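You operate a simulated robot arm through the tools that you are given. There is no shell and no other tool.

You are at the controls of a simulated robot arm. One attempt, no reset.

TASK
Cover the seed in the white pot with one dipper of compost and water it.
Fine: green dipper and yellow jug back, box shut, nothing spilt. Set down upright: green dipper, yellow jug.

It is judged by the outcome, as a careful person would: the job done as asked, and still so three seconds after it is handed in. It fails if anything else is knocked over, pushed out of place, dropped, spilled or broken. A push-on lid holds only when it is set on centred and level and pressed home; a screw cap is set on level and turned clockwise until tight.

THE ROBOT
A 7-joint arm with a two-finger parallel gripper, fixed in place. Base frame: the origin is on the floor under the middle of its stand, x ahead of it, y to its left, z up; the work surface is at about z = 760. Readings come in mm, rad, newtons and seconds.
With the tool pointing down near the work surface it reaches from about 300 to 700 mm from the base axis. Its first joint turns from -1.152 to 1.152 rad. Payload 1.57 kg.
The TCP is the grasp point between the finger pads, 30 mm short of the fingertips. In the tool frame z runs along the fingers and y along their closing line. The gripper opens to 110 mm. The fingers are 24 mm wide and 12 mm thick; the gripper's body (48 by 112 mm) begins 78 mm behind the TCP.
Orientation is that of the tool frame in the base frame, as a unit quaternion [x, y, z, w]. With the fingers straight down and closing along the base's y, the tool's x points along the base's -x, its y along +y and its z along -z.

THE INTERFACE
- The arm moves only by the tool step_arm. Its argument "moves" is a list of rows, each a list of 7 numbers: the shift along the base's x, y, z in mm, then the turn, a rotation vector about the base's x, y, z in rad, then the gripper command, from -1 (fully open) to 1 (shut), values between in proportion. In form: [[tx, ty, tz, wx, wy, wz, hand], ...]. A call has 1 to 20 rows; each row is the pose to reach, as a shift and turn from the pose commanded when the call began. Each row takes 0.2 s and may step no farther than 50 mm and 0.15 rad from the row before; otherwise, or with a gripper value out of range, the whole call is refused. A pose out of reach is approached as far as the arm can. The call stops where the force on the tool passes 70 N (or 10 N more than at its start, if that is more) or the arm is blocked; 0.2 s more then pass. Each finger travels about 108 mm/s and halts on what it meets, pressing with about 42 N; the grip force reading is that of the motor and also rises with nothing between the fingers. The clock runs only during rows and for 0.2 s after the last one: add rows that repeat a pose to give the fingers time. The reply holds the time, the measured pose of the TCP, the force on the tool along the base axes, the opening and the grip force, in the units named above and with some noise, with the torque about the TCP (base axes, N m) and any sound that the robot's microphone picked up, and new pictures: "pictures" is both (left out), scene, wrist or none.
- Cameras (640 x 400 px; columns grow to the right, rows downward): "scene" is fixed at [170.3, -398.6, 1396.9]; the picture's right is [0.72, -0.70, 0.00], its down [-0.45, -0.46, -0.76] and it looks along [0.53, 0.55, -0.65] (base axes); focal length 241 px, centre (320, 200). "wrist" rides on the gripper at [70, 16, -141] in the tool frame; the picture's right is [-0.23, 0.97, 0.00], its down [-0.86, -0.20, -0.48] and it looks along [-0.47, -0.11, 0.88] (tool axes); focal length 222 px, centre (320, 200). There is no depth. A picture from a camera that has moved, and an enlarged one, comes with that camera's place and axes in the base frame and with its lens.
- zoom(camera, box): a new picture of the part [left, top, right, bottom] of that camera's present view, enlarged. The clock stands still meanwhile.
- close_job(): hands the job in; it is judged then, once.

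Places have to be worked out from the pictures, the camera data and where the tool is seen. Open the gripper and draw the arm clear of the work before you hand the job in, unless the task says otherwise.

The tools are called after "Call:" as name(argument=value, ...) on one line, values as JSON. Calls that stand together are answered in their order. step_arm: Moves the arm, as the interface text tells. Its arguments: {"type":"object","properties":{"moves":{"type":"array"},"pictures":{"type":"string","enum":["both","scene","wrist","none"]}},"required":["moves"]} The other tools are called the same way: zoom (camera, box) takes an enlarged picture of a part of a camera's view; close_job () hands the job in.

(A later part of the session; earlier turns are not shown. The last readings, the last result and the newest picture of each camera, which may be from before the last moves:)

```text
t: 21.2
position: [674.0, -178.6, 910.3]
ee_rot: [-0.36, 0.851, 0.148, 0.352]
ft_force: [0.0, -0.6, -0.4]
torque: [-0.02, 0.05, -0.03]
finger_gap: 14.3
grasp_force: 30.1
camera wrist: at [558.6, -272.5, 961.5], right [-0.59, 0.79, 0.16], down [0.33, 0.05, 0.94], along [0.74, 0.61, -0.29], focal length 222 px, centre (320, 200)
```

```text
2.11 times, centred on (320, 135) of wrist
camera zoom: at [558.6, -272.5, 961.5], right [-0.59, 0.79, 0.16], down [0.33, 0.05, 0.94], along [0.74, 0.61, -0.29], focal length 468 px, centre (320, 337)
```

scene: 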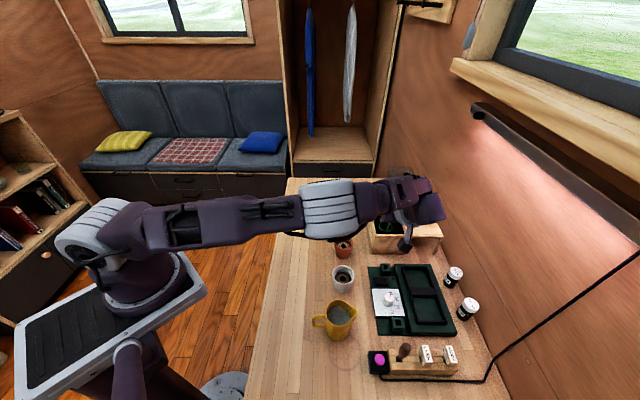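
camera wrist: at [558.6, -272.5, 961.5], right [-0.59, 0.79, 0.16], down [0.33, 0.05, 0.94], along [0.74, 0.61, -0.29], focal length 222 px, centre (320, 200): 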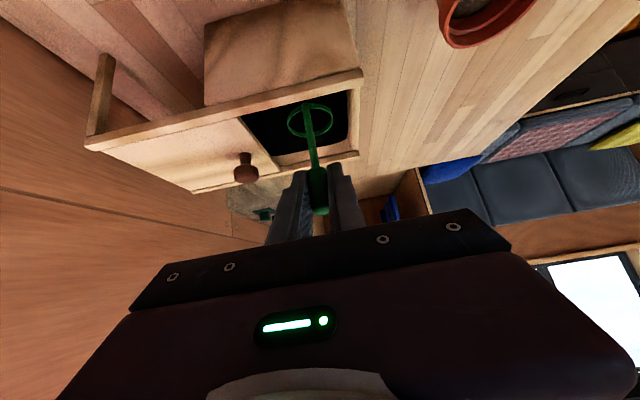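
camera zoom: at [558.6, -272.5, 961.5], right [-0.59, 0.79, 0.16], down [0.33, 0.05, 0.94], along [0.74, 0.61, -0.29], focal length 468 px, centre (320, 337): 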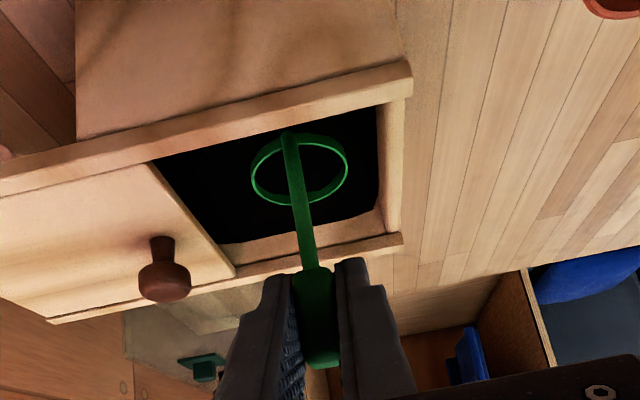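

The compost offers no resistance, and the rim is just above its surface. Lowering a further ~24 mm so the rim is submerged, then sweeping a little within the opening.

Call:
step_arm(moves=[[0, 0, -8, 0, 0, 0, 1], [0, 0, -16, 0, 0, 0, 1], [0, 0, -24, 0, 0, 0, 1], [4, 4, -26, 0, 0, 0, 1], [8, 8, -26, 0, 0, 0, 1], [8, 8, -26, 0, 0, 0, 1]])

Call:
zoom(camera="wrist", box=[200, 40, 440, 230])

Call:
zoom(camera="scene", box=[350, 180, 450, 280])

```text
t: 22.6
position: [684.2, -169.4, 884.2]
ee_rot: [-0.36, 0.851, 0.149, 0.352]
ft_force: [-0.2, 0.6, -0.8]
torque: [0.01, 0.0, 0.01]
finger_gap: 14.2
grasp_force: 30.4
camera wrist: at [566.8, -264.5, 936.3], right [-0.59, 0.79, 0.16], down [0.33, 0.05, 0.94], along [0.74, 0.61, -0.29], focal length 222 px, centre (320, 200)
```

scene: 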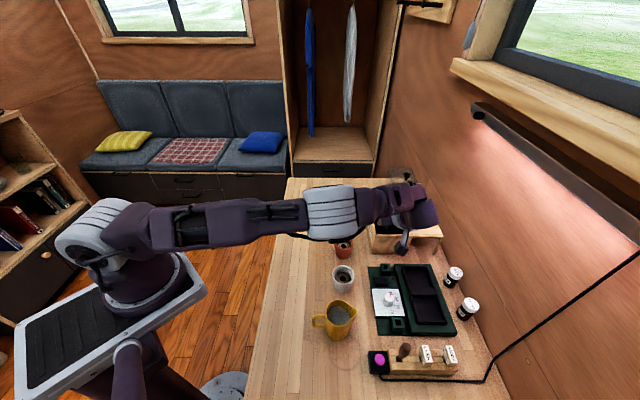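
wrist: 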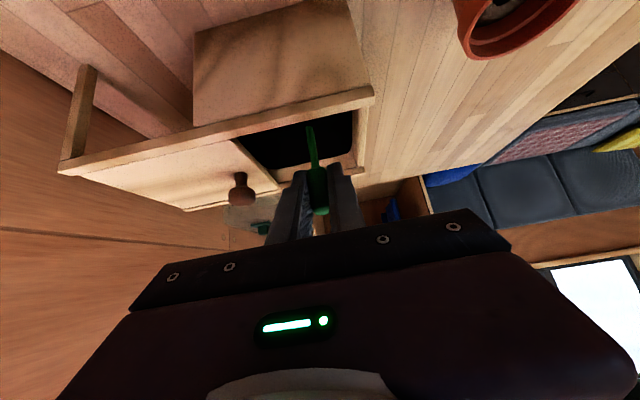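

```text
2.11 times, centred on (320, 135) of wrist
camera zoom: at [566.8, -264.5, 936.3], right [-0.59, 0.79, 0.16], down [0.33, 0.05, 0.94], along [0.74, 0.61, -0.29], focal length 468 px, centre (320, 337)
```

zoom: 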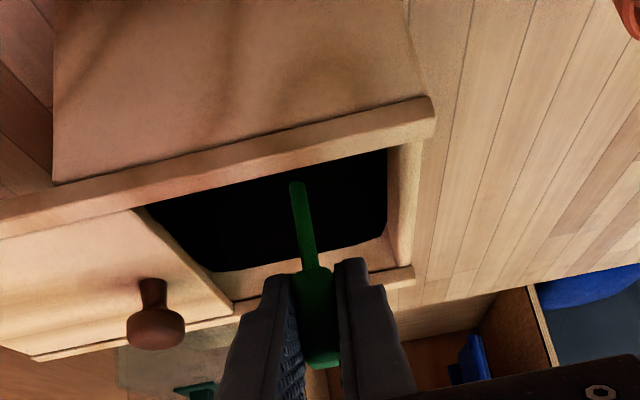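

```text
4.00 times, centred on (400, 230) of scene
camera zoom: at [170.4, -398.6, 1396.9], right [0.72, -0.7, 0.0], down [-0.45, -0.46, -0.76], along [0.53, 0.55, -0.65], focal length 965 px, centre (0, 80)
```

zoom: 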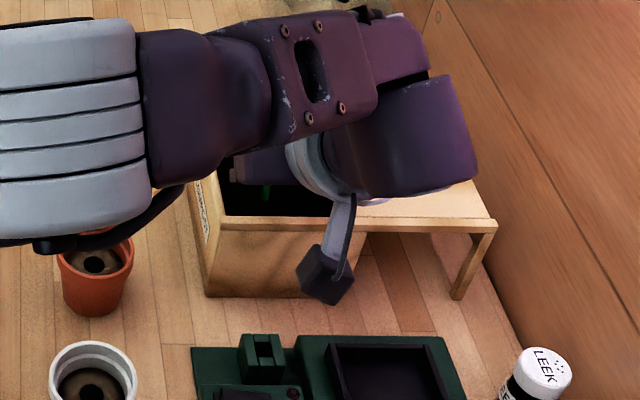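

The cup is now fully submerged with no resistance. Lifting straight up slowly to see whether it came out filled.

Call:
step_arm(moves=[[0, 0, 10, 0, 0, 0, 1], [0, 0, 20, 0, 0, 0, 1], [0, 0, 30, 0, 0, 0, 1], [0, 0, 42, 0, 0, 0, 1], [0, 0, 56, 0, 0, 0, 1], [0, 0, 70, 0, 0, 0, 1], [0, 0, 85, 0, 0, 0, 1], [0, 0, 85, 0, 0, 0, 1]])

Call:
zoom(camera="wrist", box=[200, 40, 440, 230])

Call:
zoom(camera="scene", box=[350, 180, 450, 280])

```text
t: 24.4
position: [683.5, -170.0, 969.3]
ee_rot: [-0.361, 0.851, 0.149, 0.352]
ft_force: [0.4, 0.6, -1.2]
torque: [-0.02, -0.01, 0.03]
finger_gap: 14.4
grasp_force: 30.6
camera wrist: at [566.5, -265.3, 1020.8], right [-0.59, 0.79, 0.16], down [0.33, 0.05, 0.94], along [0.74, 0.61, -0.29], focal length 222 px, centre (320, 200)
```

scene: 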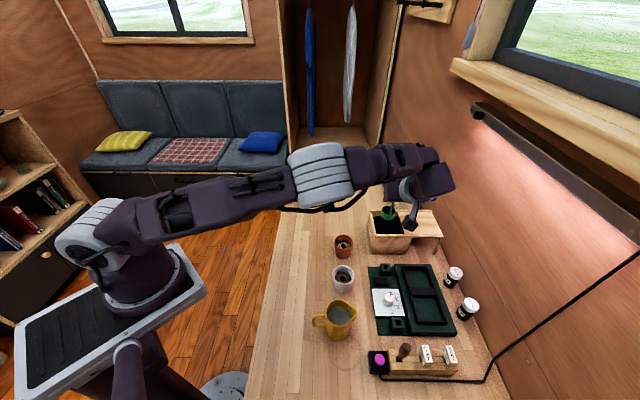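
wrist: 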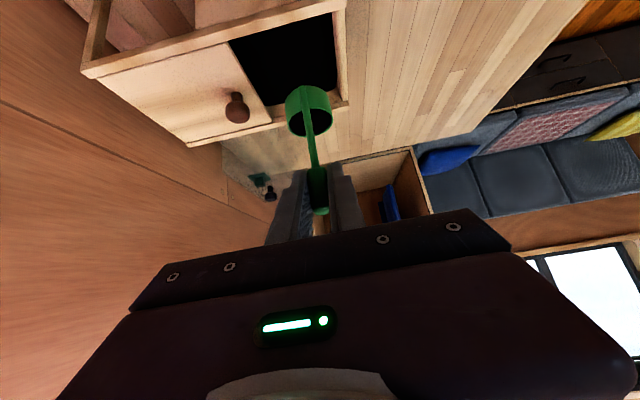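

```text
2.11 times, centred on (320, 135) of wrist
camera zoom: at [566.5, -265.3, 1020.8], right [-0.59, 0.79, 0.16], down [0.33, 0.05, 0.94], along [0.74, 0.61, -0.29], focal length 468 px, centre (320, 337)
```

zoom: 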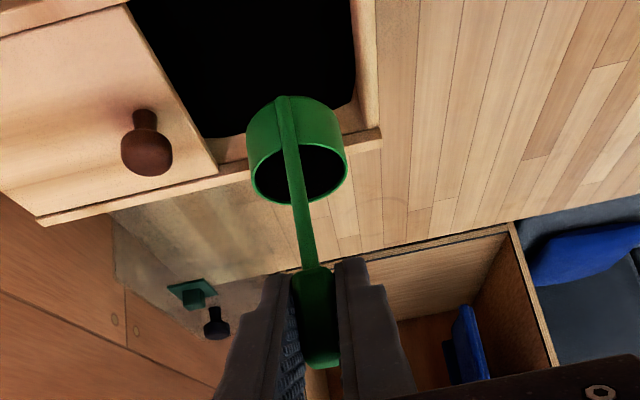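

```text
4.00 times, centred on (400, 230) of scene
camera zoom: at [170.4, -398.6, 1396.9], right [0.72, -0.7, 0.0], down [-0.45, -0.46, -0.76], along [0.53, 0.55, -0.65], focal length 965 px, centre (0, 80)
```

zoom: 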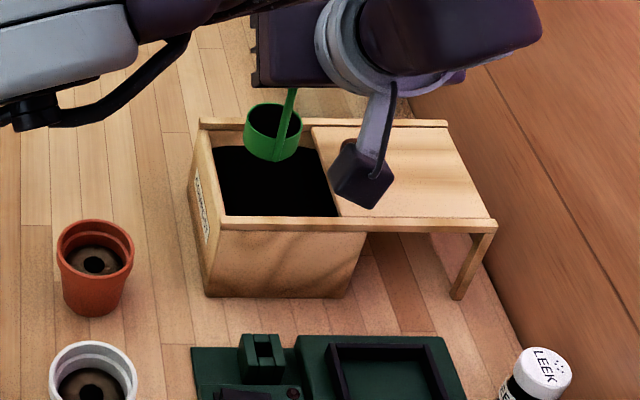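

The dipper came out full of compost, level below the rim. Carrying it slowly and level to the white pot, with the far lip to end over the pot centre, still ~45 mm above its rim.

Call:
step_arm(moves=[[0, 0, 8, 0, 0, 0, 1], [-5, -1, 15, 0, 0, 0, 1], [-20, -3.4, 15, 0, 0, 0, 1], [-38, -6.5, 15, 0, 0, 0, 1], [-56, -9.5, 15, 0, 0, 0, 1], [-75, -12.7, 15, 0, 0, 0, 1], [-94, -16, 15, 0, 0, 0, 1], [-113, -19, 15, 0, 0, 0, 1], [-132, -22.4, 15, 0, 0, 0, 1], [-151, -25.6, 15, 0, 0, 0, 1], [-170, -28.8, 15, 0, 0, 0, 1], [-189, -32, 10, 0, 0, 0, 1], [-208, -35.3, 0, 0, 0, 0, 1], [-226, -38.4, -10, 0, 0, 0, 1], [-240, -41, -20, 0, 0, 0, 1], [-248.5, -42.2, -30, 0, 0, 0, 1], [-248.5, -42.2, -35, 0, 0, 0, 1], [-248.5, -42.2, -35, 0, 0, 0, 1]])

Call:
zoom(camera="wrist", box=[200, 20, 440, 210])

Call:
zoom(camera="scene", box=[290, 200, 410, 320])

```text
t: 28.2
position: [434.8, -211.3, 933.6]
ee_rot: [-0.36, 0.851, 0.148, 0.352]
ft_force: [0.1, -0.7, -1.1]
torque: [0.02, 0.02, 0.01]
finger_gap: 14.1
grasp_force: 30.8
camera wrist: at [318.1, -306.9, 985.8], right [-0.59, 0.79, 0.16], down [0.33, 0.05, 0.94], along [0.74, 0.61, -0.29], focal length 222 px, centre (320, 200)
```

scene: 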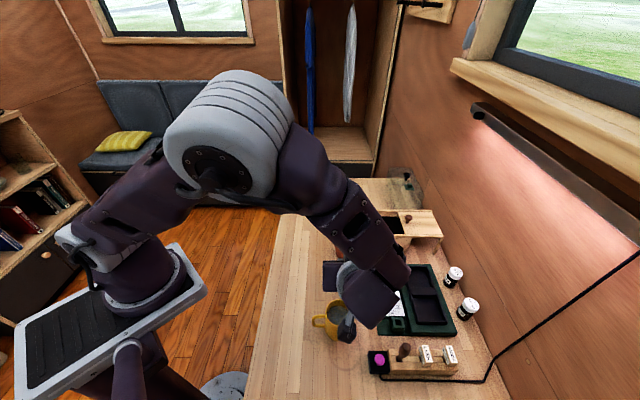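
wrist: 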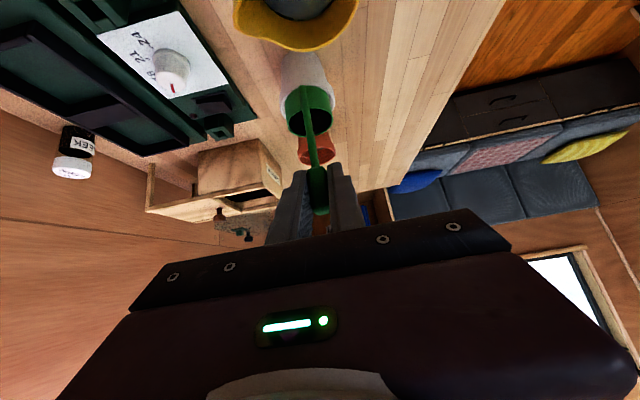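

```text
2.11 times, centred on (320, 115) of wrist
camera zoom: at [318.1, -306.9, 985.8], right [-0.59, 0.79, 0.16], down [0.33, 0.05, 0.94], along [0.74, 0.61, -0.29], focal length 468 px, centre (320, 379)
```

zoom: 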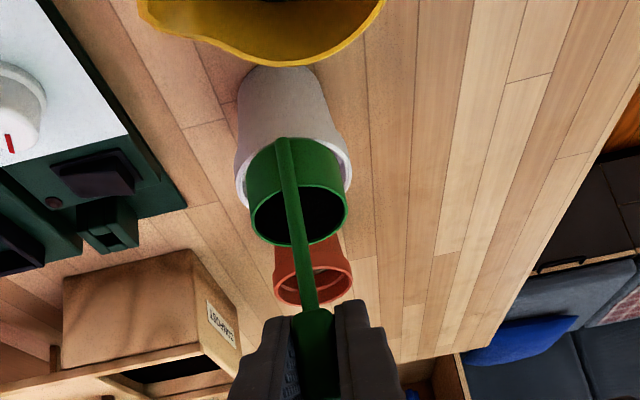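

```text
3.33 times, centred on (350, 260) of scene
camera zoom: at [170.4, -398.6, 1396.9], right [0.72, -0.7, 0.0], down [-0.45, -0.46, -0.76], along [0.53, 0.55, -0.65], focal length 804 px, centre (220, 0)
```

zoom: 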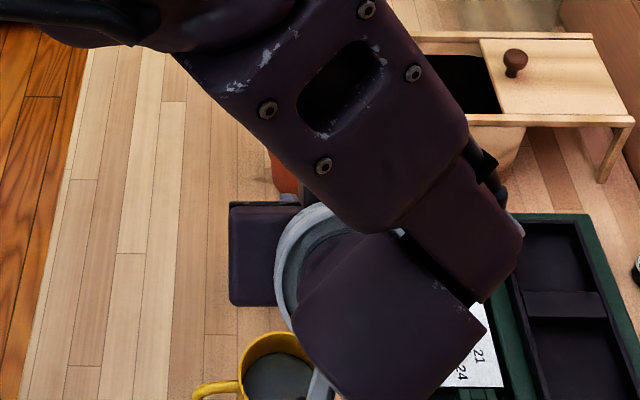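

The cup is above the white pot, aligned within ~1–2 mm. Now starting the tip, pivoting about the far lip held ~5 mm short of the pot centre and ~20 mm over its rim; first to 45°.

Call:
step_arm(moves=[[1.4, -0.8, -10, 0, 0, 0, 1], [1.4, -0.8, -19, 0, 0, 0, 1], [8.4, 6.5, -14.1, -0.0939, 0.0912, 0, 1], [15.8, 14.1, -10.5, -0.1878, 0.1824, 0, 1], [23.4, 21.9, -8.2, -0.2817, 0.2736, 0, 1], [31.2, 29.9, -7.5, -0.3756, 0.3648, 0, 1], [39, 37.9, -8.2, -0.4695, 0.456, 0, 1], [46.6, 45.8, -10.4, -0.5634, 0.5472, 0, 1], [46.6, 45.8, -10.4, -0.5634, 0.5472, 0, 1]])

Call:
zoom(camera="wrist", box=[200, 40, 440, 230])

Call:
zoom(camera="scene", box=[290, 220, 390, 320])

```text
t: 30.2
position: [482.7, -165.5, 925.3]
ee_rot: [-0.389, 0.921, -0.001, 0.0]
ft_force: [-0.9, -0.1, -0.2]
torque: [0.01, -0.03, 0.01]
finger_gap: 14.3
grasp_force: 29.7
camera wrist: at [420.5, -203.9, 1066.2], right [-0.54, 0.84, 0.0], down [0.74, 0.48, 0.48], along [0.4, 0.26, -0.88], focal length 222 px, centre (320, 200)
```

scene: 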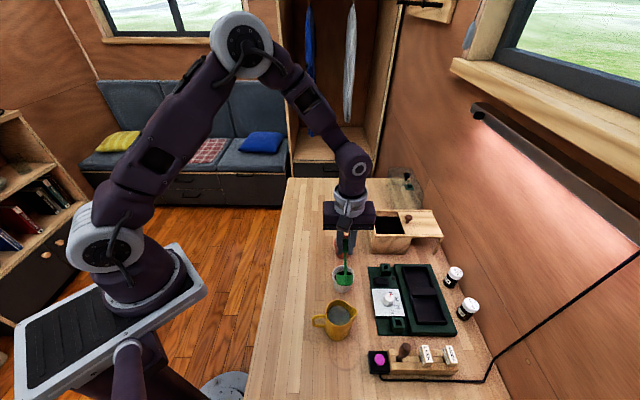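
wrist: 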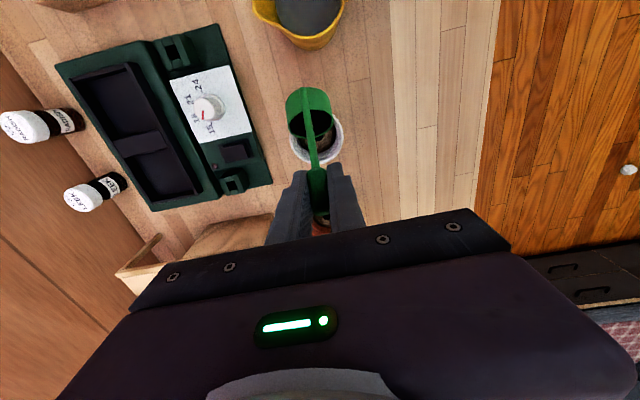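

```text
2.11 times, centred on (320, 135) of wrist
camera zoom: at [420.5, -203.9, 1066.2], right [-0.54, 0.84, 0.0], down [0.74, 0.48, 0.48], along [0.4, 0.26, -0.88], focal length 468 px, centre (320, 337)
```

zoom: 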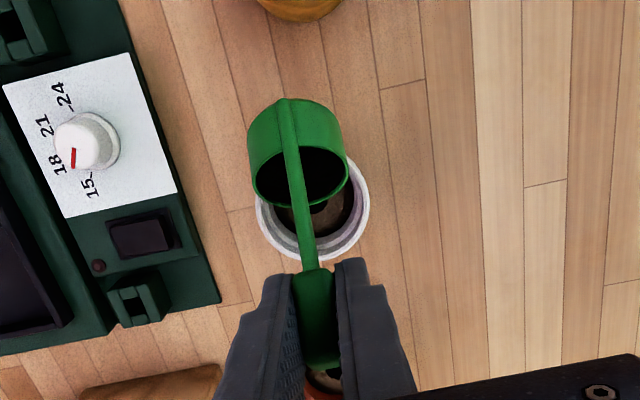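

```text
4.00 times, centred on (340, 270) of scene
camera zoom: at [170.4, -398.6, 1396.9], right [0.72, -0.7, 0.0], down [-0.45, -0.46, -0.76], along [0.53, 0.55, -0.65], focal length 965 px, centre (240, -80)
```

zoom: 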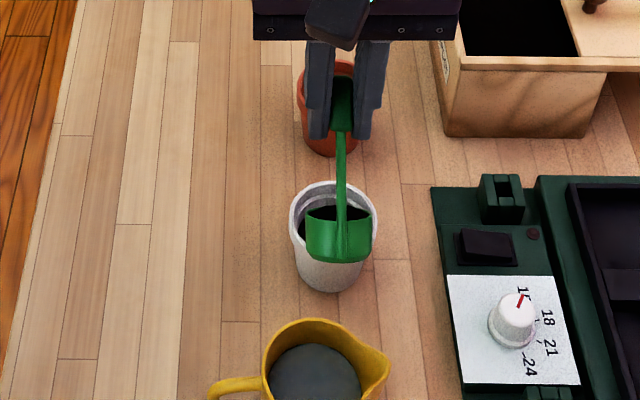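

At 45° compost still rests in the cup; lip sits over the pot interior. Correcting ~1.5 mm in u and continuing the tip to 75°.

Call:
step_arm(moves=[[6.3, 8.7, -3.6, -0.0939, 0.0912, 0, 1], [13.3, 16, -8.5, -0.1878, 0.1824, 0, 1], [19.8, 22.6, -14.7, -0.2817, 0.2736, 0, 1], [25.7, 28.7, -22, -0.3756, 0.3648, 0, 1], [25.7, 28.7, -22, -0.3756, 0.3648, 0, 1]])

Call:
zoom(camera="wrist", box=[200, 40, 440, 230])

Call:
zoom(camera="scene", box=[290, 220, 390, 320])

```text
t: 31.4
position: [507.0, -137.1, 901.6]
ee_rot: [-0.376, 0.889, -0.103, -0.239]
ft_force: [0.2, -0.3, 1.2]
torque: [-0.1, 0.01, 0.03]
finger_gap: 14.2
grasp_force: 30.5
camera wrist: at [501.8, -117.6, 1059.7], right [-0.56, 0.82, -0.12], down [0.83, 0.56, -0.02], along [0.05, -0.1, -0.99], focal length 222 px, centre (320, 200)
```

scene: 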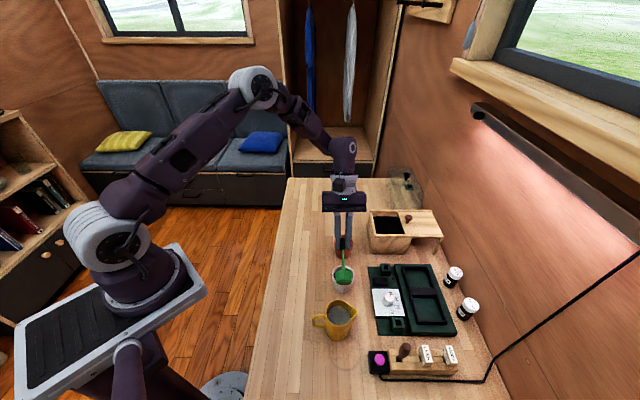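
wrist: 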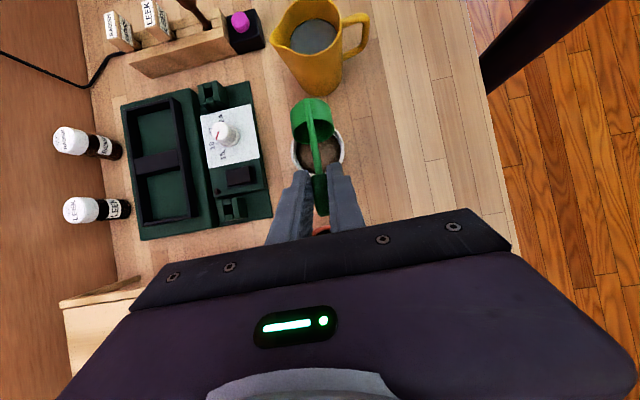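

```text
2.11 times, centred on (320, 135) of wrist
camera zoom: at [501.8, -117.6, 1059.7], right [-0.56, 0.82, -0.12], down [0.83, 0.56, -0.02], along [0.05, -0.1, -0.99], focal length 468 px, centre (320, 337)
```

zoom: 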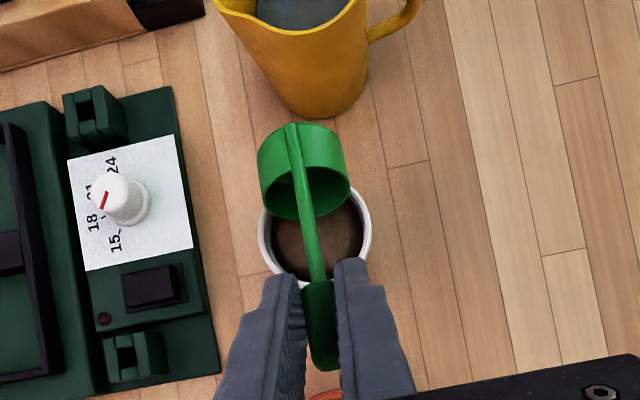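

```text
4.00 times, centred on (340, 270) of scene
camera zoom: at [170.4, -398.6, 1396.9], right [0.72, -0.7, 0.0], down [-0.45, -0.46, -0.76], along [0.53, 0.55, -0.65], focal length 965 px, centre (240, -80)
```

zoom: 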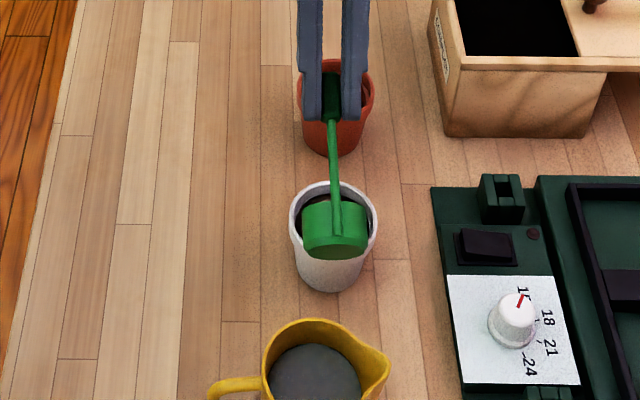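

The compost has fallen into the pot (hole now covered) and the cup looks nearly empty. Tipping on to 105° to make sure it is fully emptied.

Call:
step_arm(moves=[[5.2, 5.3, -8.4, -0.0939, 0.0912, 0, 1], [9.5, 9.8, -17.7, -0.1878, 0.1824, 0, 1], [13, 13.4, -27.8, -0.2817, 0.2736, 0, 1], [15.5, 15.9, -38.4, -0.3756, 0.3648, 0, 1], [15.5, 15.9, -38.4, -0.3756, 0.3648, 0, 1], [15.5, 15.9, -38.4, -0.3756, 0.3648, 0, 1]])

Call:
zoom(camera="wrist", box=[200, 40, 440, 230])

Call:
zoom(camera="scene", box=[290, 220, 390, 320])

```text
t: 32.8
position: [522.6, -121.3, 863.3]
ee_rot: [-0.337, 0.797, -0.195, -0.461]
ft_force: [0.0, 0.5, 0.1]
torque: [0.01, -0.03, -0.01]
finger_gap: 14.1
grasp_force: 29.9
camera wrist: at [570.8, -46.3, 994.7], right [-0.62, 0.76, -0.2], down [0.73, 0.46, -0.5], along [-0.29, -0.46, -0.84], focal length 222 px, centre (320, 200)
```

scene: 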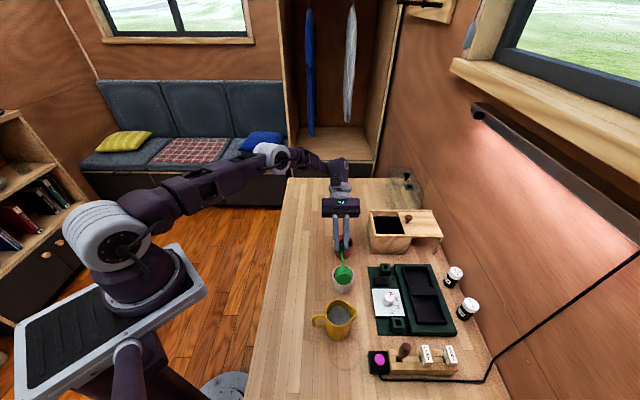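
wrist: 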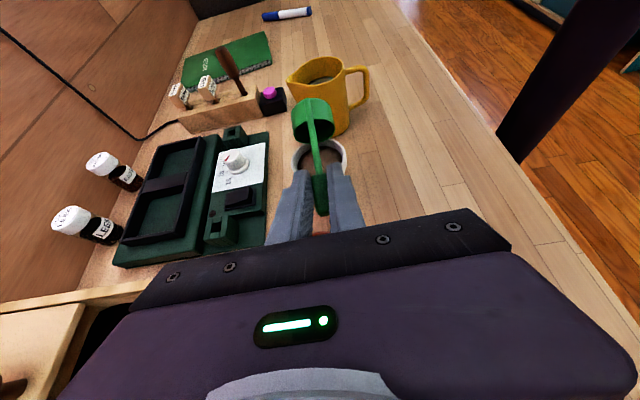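

```text
2.11 times, centred on (320, 135) of wrist
camera zoom: at [570.8, -46.3, 994.7], right [-0.62, 0.76, -0.2], down [0.73, 0.46, -0.5], along [-0.29, -0.46, -0.84], focal length 468 px, centre (320, 337)
```

zoom: 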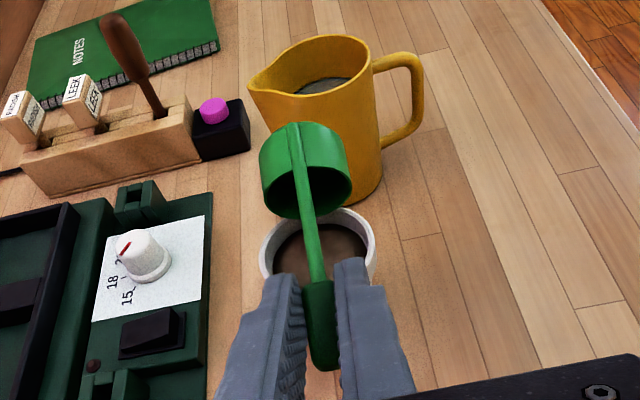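

```text
4.00 times, centred on (340, 270) of scene
camera zoom: at [170.4, -398.6, 1396.9], right [0.72, -0.7, 0.0], down [-0.45, -0.46, -0.76], along [0.53, 0.55, -0.65], focal length 965 px, centre (240, -80)
```

zoom: 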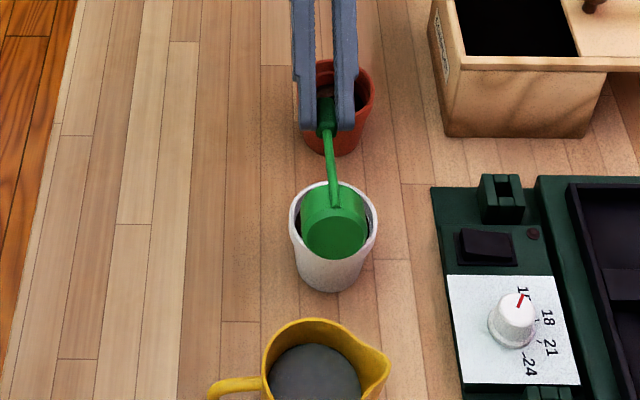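

Cup is fully inverted and empty, nothing spilt that I can see. Lifting clear, then righting the dipper while moving back above its original place.

Call:
step_arm(moves=[[0, 0, 40, 0, 0, 0, 1], [0, 0, 80, 0, 0, 0, 1], [0, 0, 120, 0, 0, 0, 1], [6.5, 4.5, 126, 0.0939, -0.0912, 0, 1], [13, 9, 126, 0.1878, -0.1824, 0, 1], [19.5, 13.5, 126, 0.2817, -0.2736, 0, 1], [26, 18, 126, 0.3756, -0.3648, 0, 1], [32.5, 22.5, 126, 0.4695, -0.456, 0, 1], [39, 27, 126, 0.5634, -0.5472, 0, 1], [45.5, 31.5, 126, 0.6573, -0.6384, 0, 1], [52, 36, 126, 0.7512, -0.7296, 0, 1], [58.5, 40.5, 126, 0.8451, -0.8208, 0, 1], [65, 45, 126, 0.939, -0.912, 0, 1], [71.5, 49.5, 126, 1.0329, -1.0032, 0, 1], [78, 54, 126, 1.1268, -1.0944, 0, 1], [84.5, 58.5, 126, 1.2207, -1.1856, 0, 1], [91, 63, 126, 1.3146, -1.2768, 0, 1], [91, 63, 126, 1.3146, -1.2768, 0, 1]])

Call:
zoom(camera="scene", box=[300, 180, 440, 320])

Call:
zoom(camera="wrist", box=[200, 20, 440, 210])

```text
t: 36.6
position: [612.3, -57.0, 989.8]
ee_rot: [-0.359, 0.851, 0.148, 0.352]
ft_force: [-0.2, 0.2, -0.2]
torque: [-0.06, 0.04, 0.0]
finger_gap: 14.0
grasp_force: 30.6
camera wrist: at [496.7, -153.6, 1040.8], right [-0.59, 0.79, 0.16], down [0.33, 0.05, 0.94], along [0.74, 0.61, -0.29], focal length 222 px, centre (320, 200)
```

scene: 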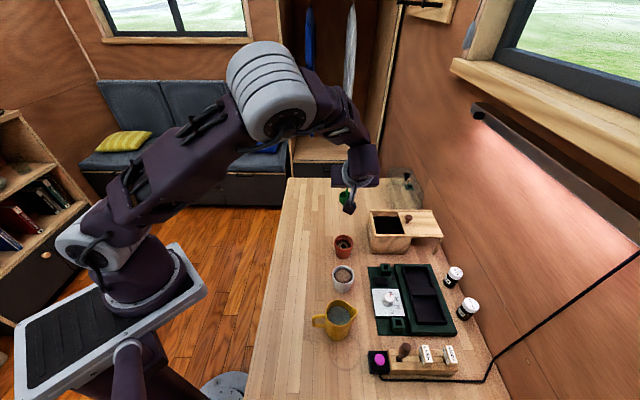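
wrist: 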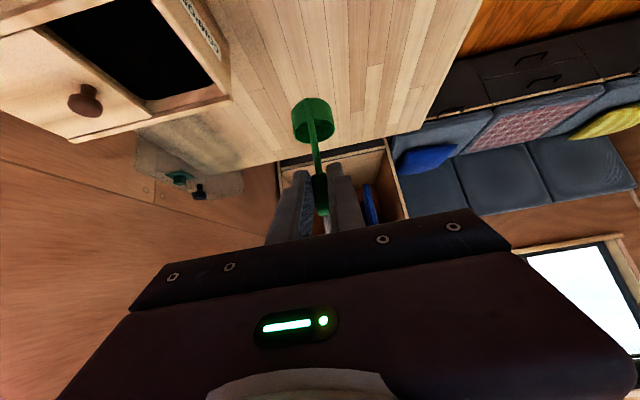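

```text
2.86 times, centred on (370, 250) of scene
camera zoom: at [170.3, -398.6, 1396.9], right [0.72, -0.7, 0.0], down [-0.45, -0.46, -0.76], along [0.53, 0.55, -0.65], focal length 690 px, centre (177, 57)
```

zoom: 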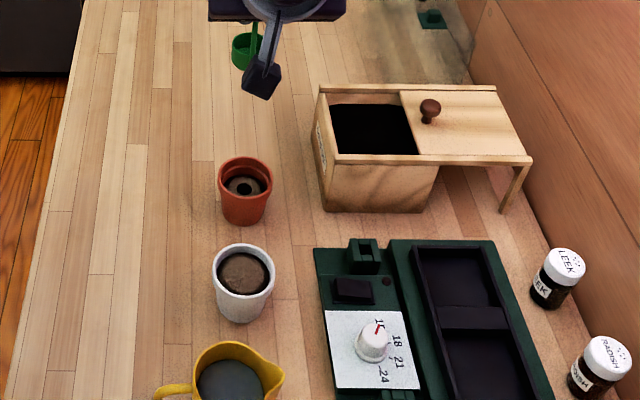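

```text
2.11 times, centred on (320, 115) of wrist
camera zoom: at [496.7, -153.6, 1040.8], right [-0.59, 0.79, 0.16], down [0.33, 0.05, 0.94], along [0.74, 0.61, -0.29], focal length 468 px, centre (320, 379)
```

zoom: 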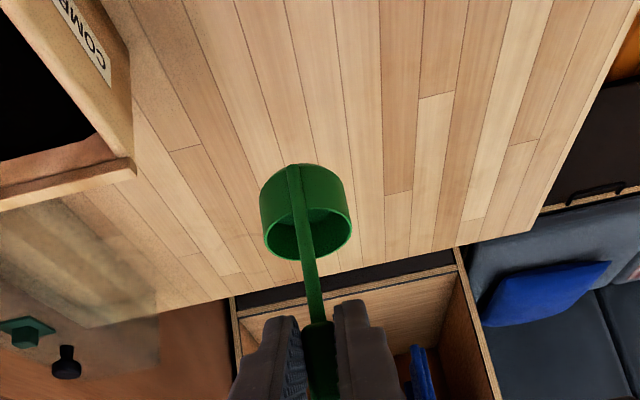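

The pot now shows smooth compost covering the seed. The dipper seems to have shifted in the grip slightly though; zooming to compare with before.

Call:
zoom(camera="wrist", box=[220, 80, 420, 240])

Call:
zoom(camera="scene", box=[320, 160, 400, 240])

```text
2.50 times, centred on (320, 160) of wrist
camera zoom: at [496.7, -153.6, 1040.8], right [-0.59, 0.79, 0.16], down [0.33, 0.05, 0.94], along [0.74, 0.61, -0.29], focal length 555 px, centre (320, 300)
```

zoom: 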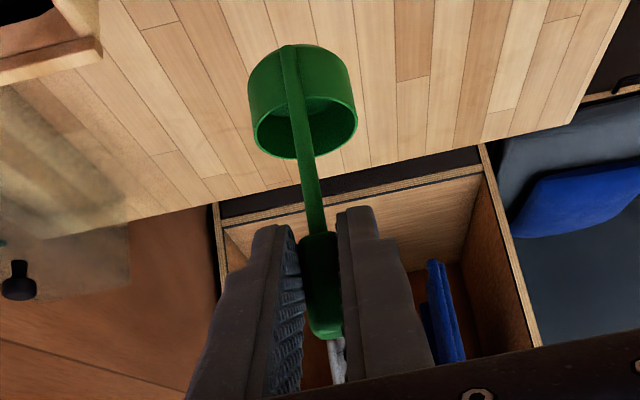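

```text
5.00 times, centred on (360, 200) of scene
camera zoom: at [170.3, -398.6, 1396.9], right [0.72, -0.7, 0.0], down [-0.45, -0.46, -0.76], along [0.53, 0.55, -0.65], focal length 1207 px, centre (120, 200)
```

zoom: 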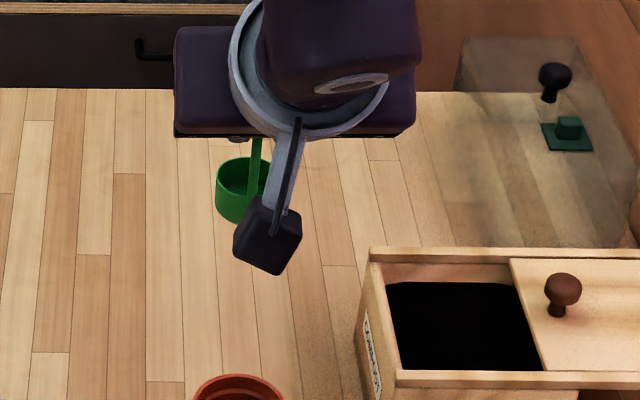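

The dipper has pivoted ~8–10° in the grip (cup swung toward +v). I'll counter-rotate the tool by 8° to bring the dipper upright and check the scene view.

Call:
step_arm(moves=[[0, 0, 0, -0.05, 0.0486, 0, 1], [0, 0, -20, -0.1, 0.0972, 0, 1], [0, 0, -50, -0.1, 0.0972, 0, 1], [0, 0, -80, -0.1, 0.0972, 0, 1], [0, 0, -100, -0.1, 0.0972, 0, 1], [0, 0, -100, -0.1, 0.0972, 0, 1]])

Call:
zoom(camera="scene", box=[320, 190, 380, 250])

Call:
zoom(camera="wrist", box=[260, 60, 380, 180])

```text
t: 38.0
position: [614.0, -57.8, 890.2]
ee_rot: [-0.369, 0.874, 0.123, 0.292]
ft_force: [0.4, 0.0, -0.8]
torque: [-0.02, -0.03, -0.01]
finger_gap: 13.8
grasp_force: 30.3
camera wrist: at [502.5, -147.3, 961.4], right [-0.57, 0.81, 0.14], down [0.42, 0.15, 0.9], along [0.71, 0.57, -0.42], focal length 222 px, centre (320, 200)
```

scene: 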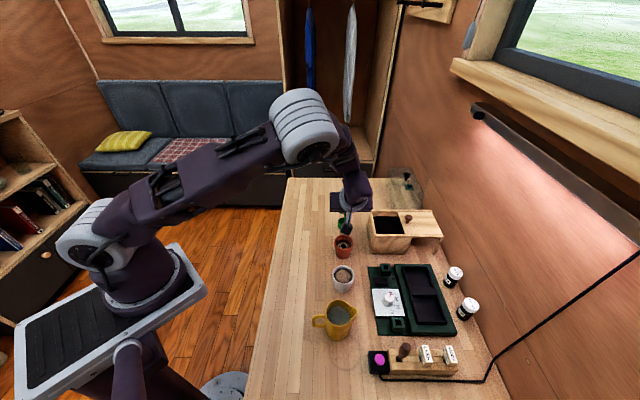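
wrist: 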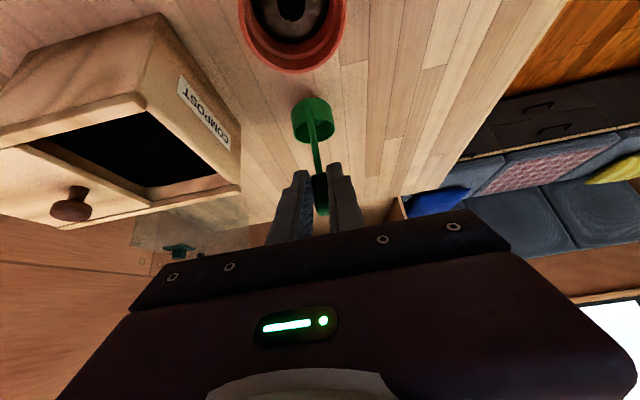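

```text
6.67 times, centred on (350, 220) of scene
camera zoom: at [170.4, -398.6, 1396.9], right [0.72, -0.7, 0.0], down [-0.45, -0.46, -0.76], along [0.53, 0.55, -0.65], focal length 1609 px, centre (120, 67)
```

zoom: 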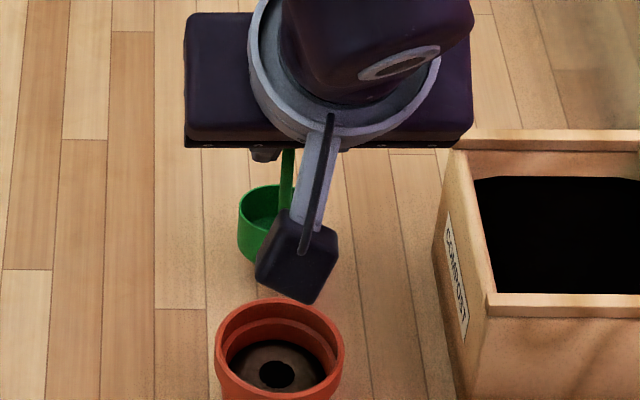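

```text
3.33 times, centred on (320, 120) of wrist
camera zoom: at [502.5, -147.3, 961.4], right [-0.57, 0.81, 0.14], down [0.42, 0.15, 0.9], along [0.71, 0.57, -0.42], focal length 740 px, centre (320, 467)
```

zoom: 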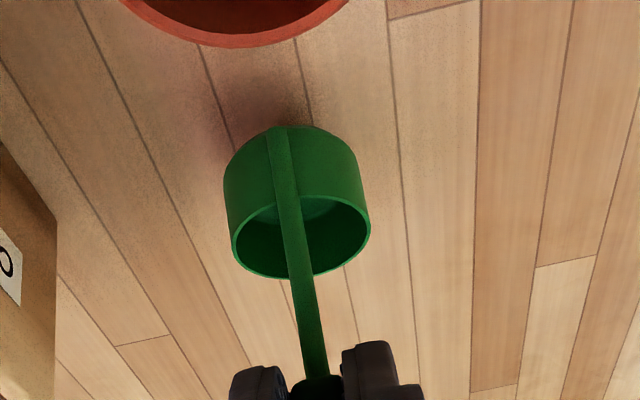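

Comparing scale and ellipse ratios, the dipper actually slid ~17 mm toward +v in the grip without rotating (scene view agrees). I'll undo the 8° turn, shift the TCP back 17 mm along -v so the cup is over its original spot, and lower to just above the table.

Call:
step_arm(moves=[[-4, -4, 0, 0.05, -0.0486, 0, 1], [-8, -8, 0, 0.1, -0.0972, 0, 1], [-11.8, -12.2, 0, 0.1, -0.0972, 0, 1], [-11.8, -12.2, -10, 0.1, -0.0972, 0, 1], [-11.8, -12.2, -18, 0.1, -0.0972, 0, 1], [-11.8, -12.2, -18, 0.1, -0.0972, 0, 1]])

Call:
zoom(camera="scene", box=[320, 190, 380, 250])

Call:
zoom(camera="wrist", box=[220, 60, 420, 240])

```text
t: 39.4
position: [601.5, -69.3, 871.2]
ee_rot: [-0.361, 0.851, 0.149, 0.352]
ft_force: [-0.6, 0.4, -0.1]
torque: [-0.07, 0.02, 0.0]
finger_gap: 13.8
grasp_force: 30.1
camera wrist: at [485.2, -165.7, 922.8], right [-0.59, 0.79, 0.16], down [0.33, 0.05, 0.94], along [0.74, 0.61, -0.29], focal length 222 px, centre (320, 200)
```

scene: 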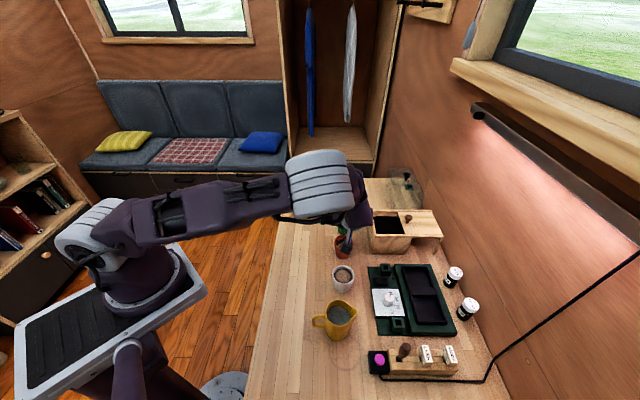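
wrist: 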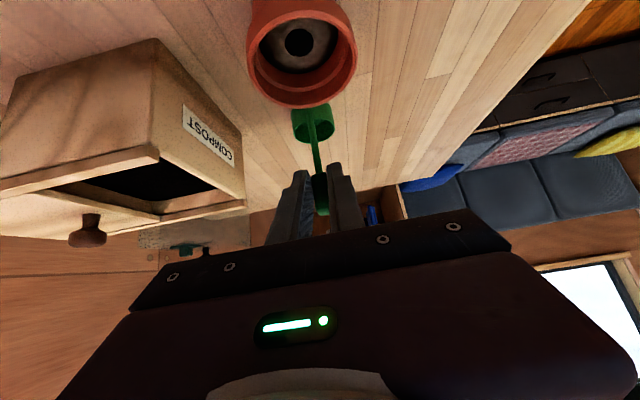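

```text
6.67 times, centred on (350, 220) of scene
camera zoom: at [170.4, -398.6, 1396.9], right [0.72, -0.7, 0.0], down [-0.45, -0.46, -0.76], along [0.53, 0.55, -0.65], focal length 1609 px, centre (120, 67)
```

zoom: 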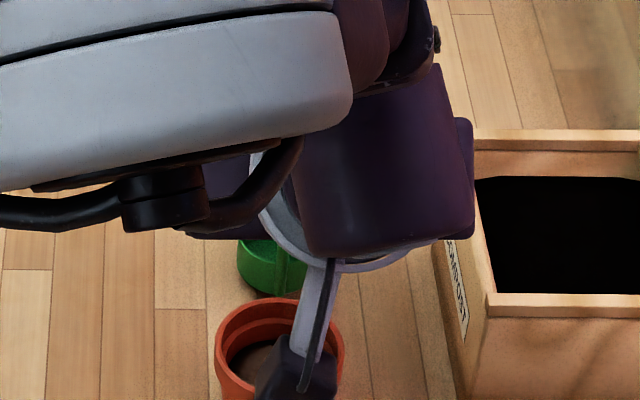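

```text
2.22 times, centred on (320, 150) of wrist
camera zoom: at [485.2, -165.7, 922.8], right [-0.59, 0.79, 0.16], down [0.33, 0.05, 0.94], along [0.74, 0.61, -0.29], focal length 494 px, centre (320, 311)
```

zoom: 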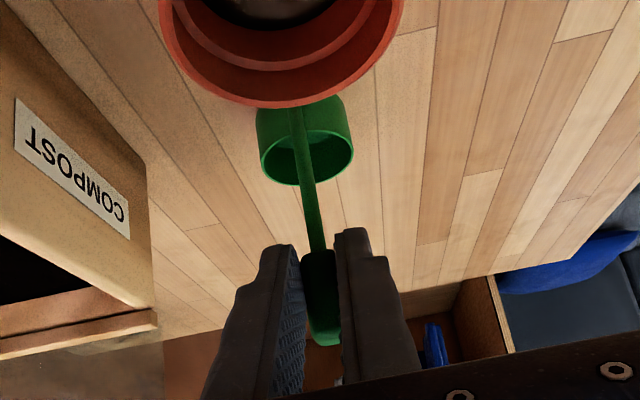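

The dipper is upright and close to its original spot, a few mm above the table. Lowering in small increments to feel contact.

Call:
step_arm(moves=[[0, 0, -2, 0, 0, 0, 1], [0, 0, -4, 0, 0, 0, 1], [0, 0, -4, 0, 0, 0, 1]], pictures="none")

Call:
step_arm(moves=[[0, 0, -1.5, 0, 0, 0, 1], [0, 0, -3, 0, 0, 0, 1], [0, 0, -3, 0, 0, 0, 1]], pictures="wrist")

```text
t: 40.2
position: [602.8, -70.4, 869.0]
ee_rot: [-0.361, 0.851, 0.148, 0.352]
ft_force: [-0.8, 1.1, -0.4]
torque: [-0.03, 0.01, 0.0]
finger_gap: 13.9
grasp_force: 30.6
```

```text
t: 41.0
position: [601.4, -71.0, 864.3]
ee_rot: [-0.36, 0.851, 0.149, 0.352]
ft_force: [-0.4, -0.5, -1.9]
torque: [-0.03, 0.04, 0.01]
finger_gap: 14.1
grasp_force: 30.5
camera wrist: at [485.0, -165.8, 916.1], right [-0.59, 0.79, 0.16], down [0.33, 0.05, 0.94], along [0.74, 0.61, -0.29], focal length 222 px, centre (320, 200)
```

wrist: 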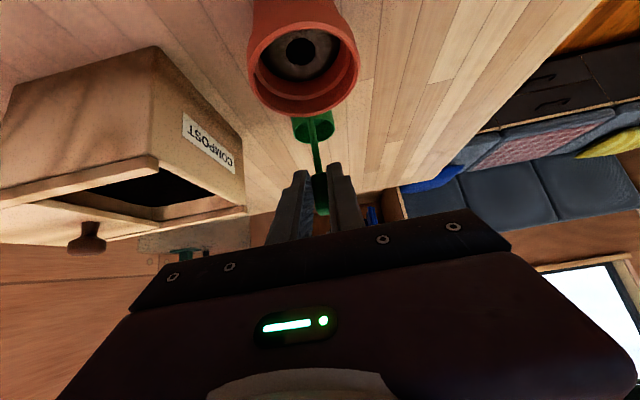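

No clear contact yet; continuing down in small steps.

Call:
step_arm(moves=[[0, 0, -1.5, 0, 0, 0, 1], [0, 0, -3, 0, 0, 0, 1], [0, 0, -3, 0, 0, 0, 1]], pictures="none")

Call:
step_arm(moves=[[0, 0, -1, 0, 0, 0, 1], [0, 0, -2, 0, 0, 0, 1], [0, 0, -2, 0, 0, 0, 1]], pictures="wrist")

```text
t: 41.8
position: [601.8, -69.7, 863.1]
ee_rot: [-0.361, 0.85, 0.148, 0.353]
ft_force: [-3.3, -2.4, 24.6]
torque: [0.46, -0.45, 0.0]
finger_gap: 14.0
grasp_force: 30.4
```

```text
t: 42.6
position: [601.1, -70.4, 861.0]
ee_rot: [-0.361, 0.85, 0.149, 0.353]
ft_force: [-1.6, -1.4, 25.4]
torque: [0.42, -0.64, 0.0]
finger_gap: 13.8
grasp_force: 30.2
camera wrist: at [484.8, -165.6, 911.5], right [-0.59, 0.79, 0.16], down [0.33, 0.05, 0.94], along [0.74, 0.61, -0.29], focal length 222 px, centre (320, 200)
```

wrist: 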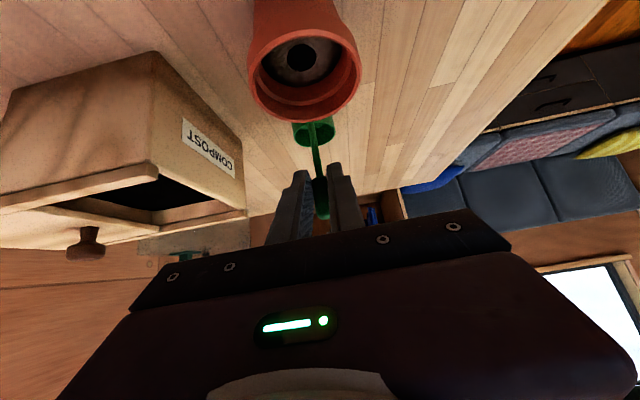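

Contact with the table: ~25 N. I'll ease up 1.5 mm to relieve the preload, then open the fingers modestly.

Call:
step_arm(moves=[[0, 0, 1.5, 0, 0, 0, 1], [0, 0, 1.5, 0, 0, 0, 0.7], [0, 0, 1.5, 0, 0, 0, 0.5], [0, 0, 1.5, 0, 0, 0, 0.3], [0, 0, 1.5, 0, 0, 0, 0.2], [0, 0, 1.5, 0, 0, 0, 0.2]])

Call:
zoom(camera="wrist", box=[220, 60, 420, 240])

```text
t: 44.0
position: [602.7, -70.8, 859.9]
ee_rot: [-0.36, 0.851, 0.149, 0.352]
ft_force: [-0.1, 0.3, -0.8]
torque: [0.02, 0.0, 0.0]
finger_gap: 44.2
grasp_force: 0.1
camera wrist: at [485.1, -165.8, 912.5], right [-0.59, 0.79, 0.16], down [0.33, 0.05, 0.94], along [0.74, 0.61, -0.29], focal length 222 px, centre (320, 200)
```

scene: 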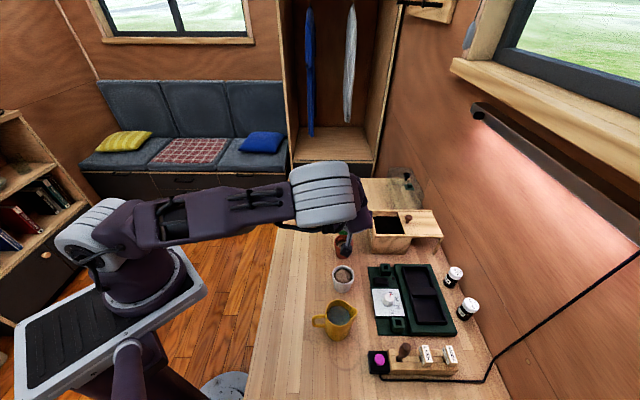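
wrist: 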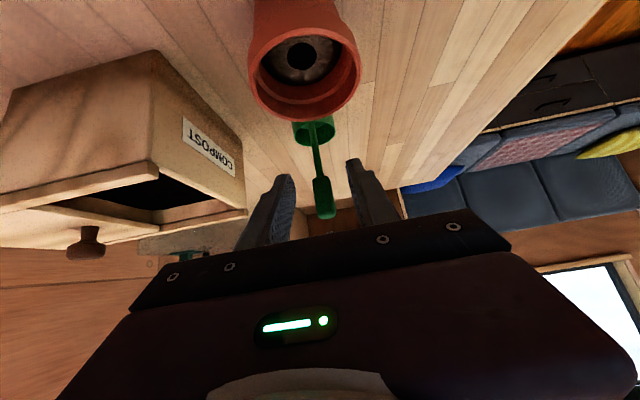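

```text
2.22 times, centred on (320, 150) of wrist
camera zoom: at [485.1, -165.8, 912.5], right [-0.59, 0.79, 0.16], down [0.33, 0.05, 0.94], along [0.74, 0.61, -0.29], focal length 494 px, centre (320, 311)
```

zoom: 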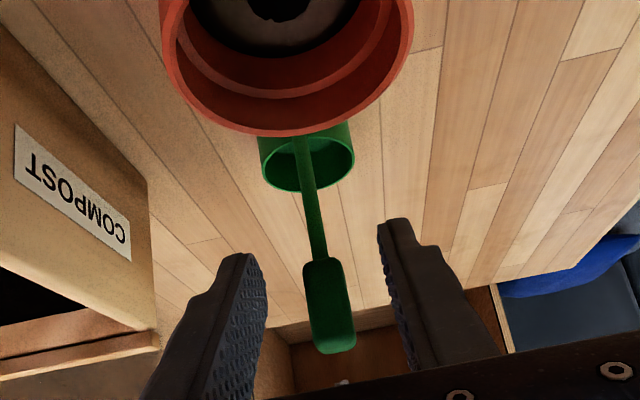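

The dipper stands upright on its own. Backing the fingers out along the tool axis, then rising to view.

Call:
step_arm(moves=[[-10, -10, 14, 0, 0, 0, 0.2], [-25, -25.3, 35.4, 0, 0, 0, 0.2], [-40, -40.5, 57, 0, 0, 0, 0.2], [-50, -51, 90, 0, 0, 0, 0.2], [-50, -51, 130, 0, 0, 0, 0.2], [-50, -51, 150, 0, 0, 0, 0.2], [-50, -51, 150, 0, 0, 0, 0.2]])

Call:
zoom(camera="scene", box=[320, 190, 380, 250])

Call:
zoom(camera="scene", box=[300, 240, 400, 350])

```text
t: 45.6
position: [550.8, -121.3, 1012.0]
ee_rot: [-0.36, 0.851, 0.149, 0.352]
ft_force: [0.0, -0.2, 0.4]
torque: [0.01, -0.02, -0.03]
finger_gap: 43.9
grasp_force: 0.1
camera wrist: at [434.0, -216.7, 1063.0], right [-0.59, 0.79, 0.16], down [0.33, 0.05, 0.94], along [0.74, 0.61, -0.29], focal length 222 px, centre (320, 200)
```

scene: 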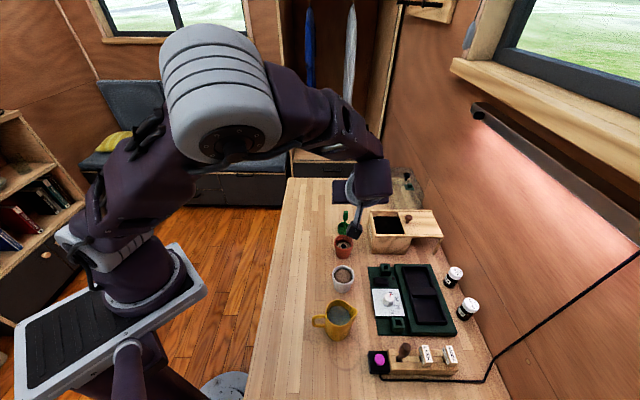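
wrist: 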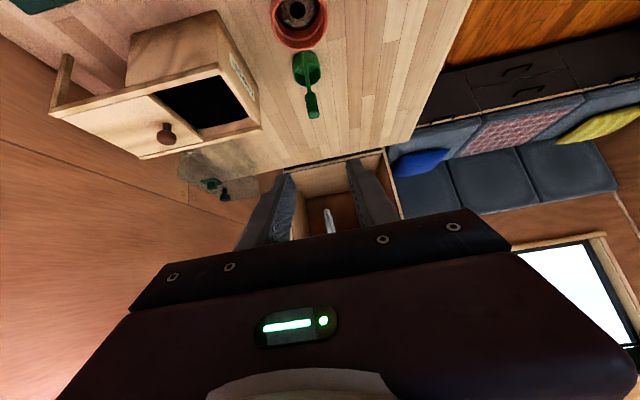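

```text
6.67 times, centred on (350, 220) of scene
camera zoom: at [170.3, -398.6, 1396.9], right [0.72, -0.7, 0.0], down [-0.45, -0.46, -0.76], along [0.53, 0.55, -0.65], focal length 1609 px, centre (120, 67)
```

zoom: 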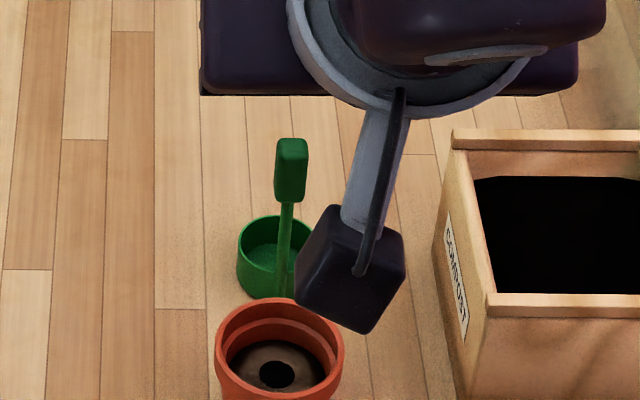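

```text
3.64 times, centred on (350, 295) of scene
camera zoom: at [170.3, -398.6, 1396.9], right [0.72, -0.7, 0.0], down [-0.45, -0.46, -0.76], along [0.53, 0.55, -0.65], focal length 878 px, centre (211, -146)
```

zoom: 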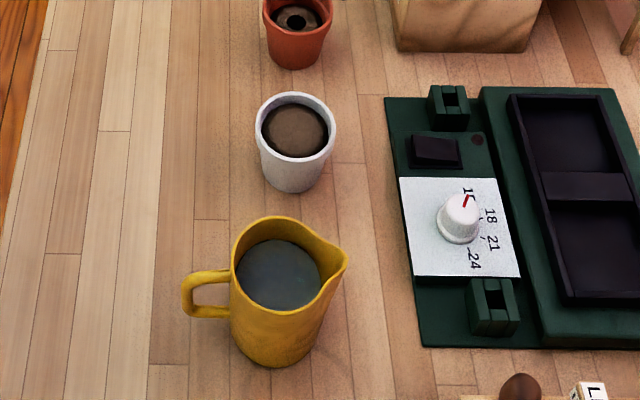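

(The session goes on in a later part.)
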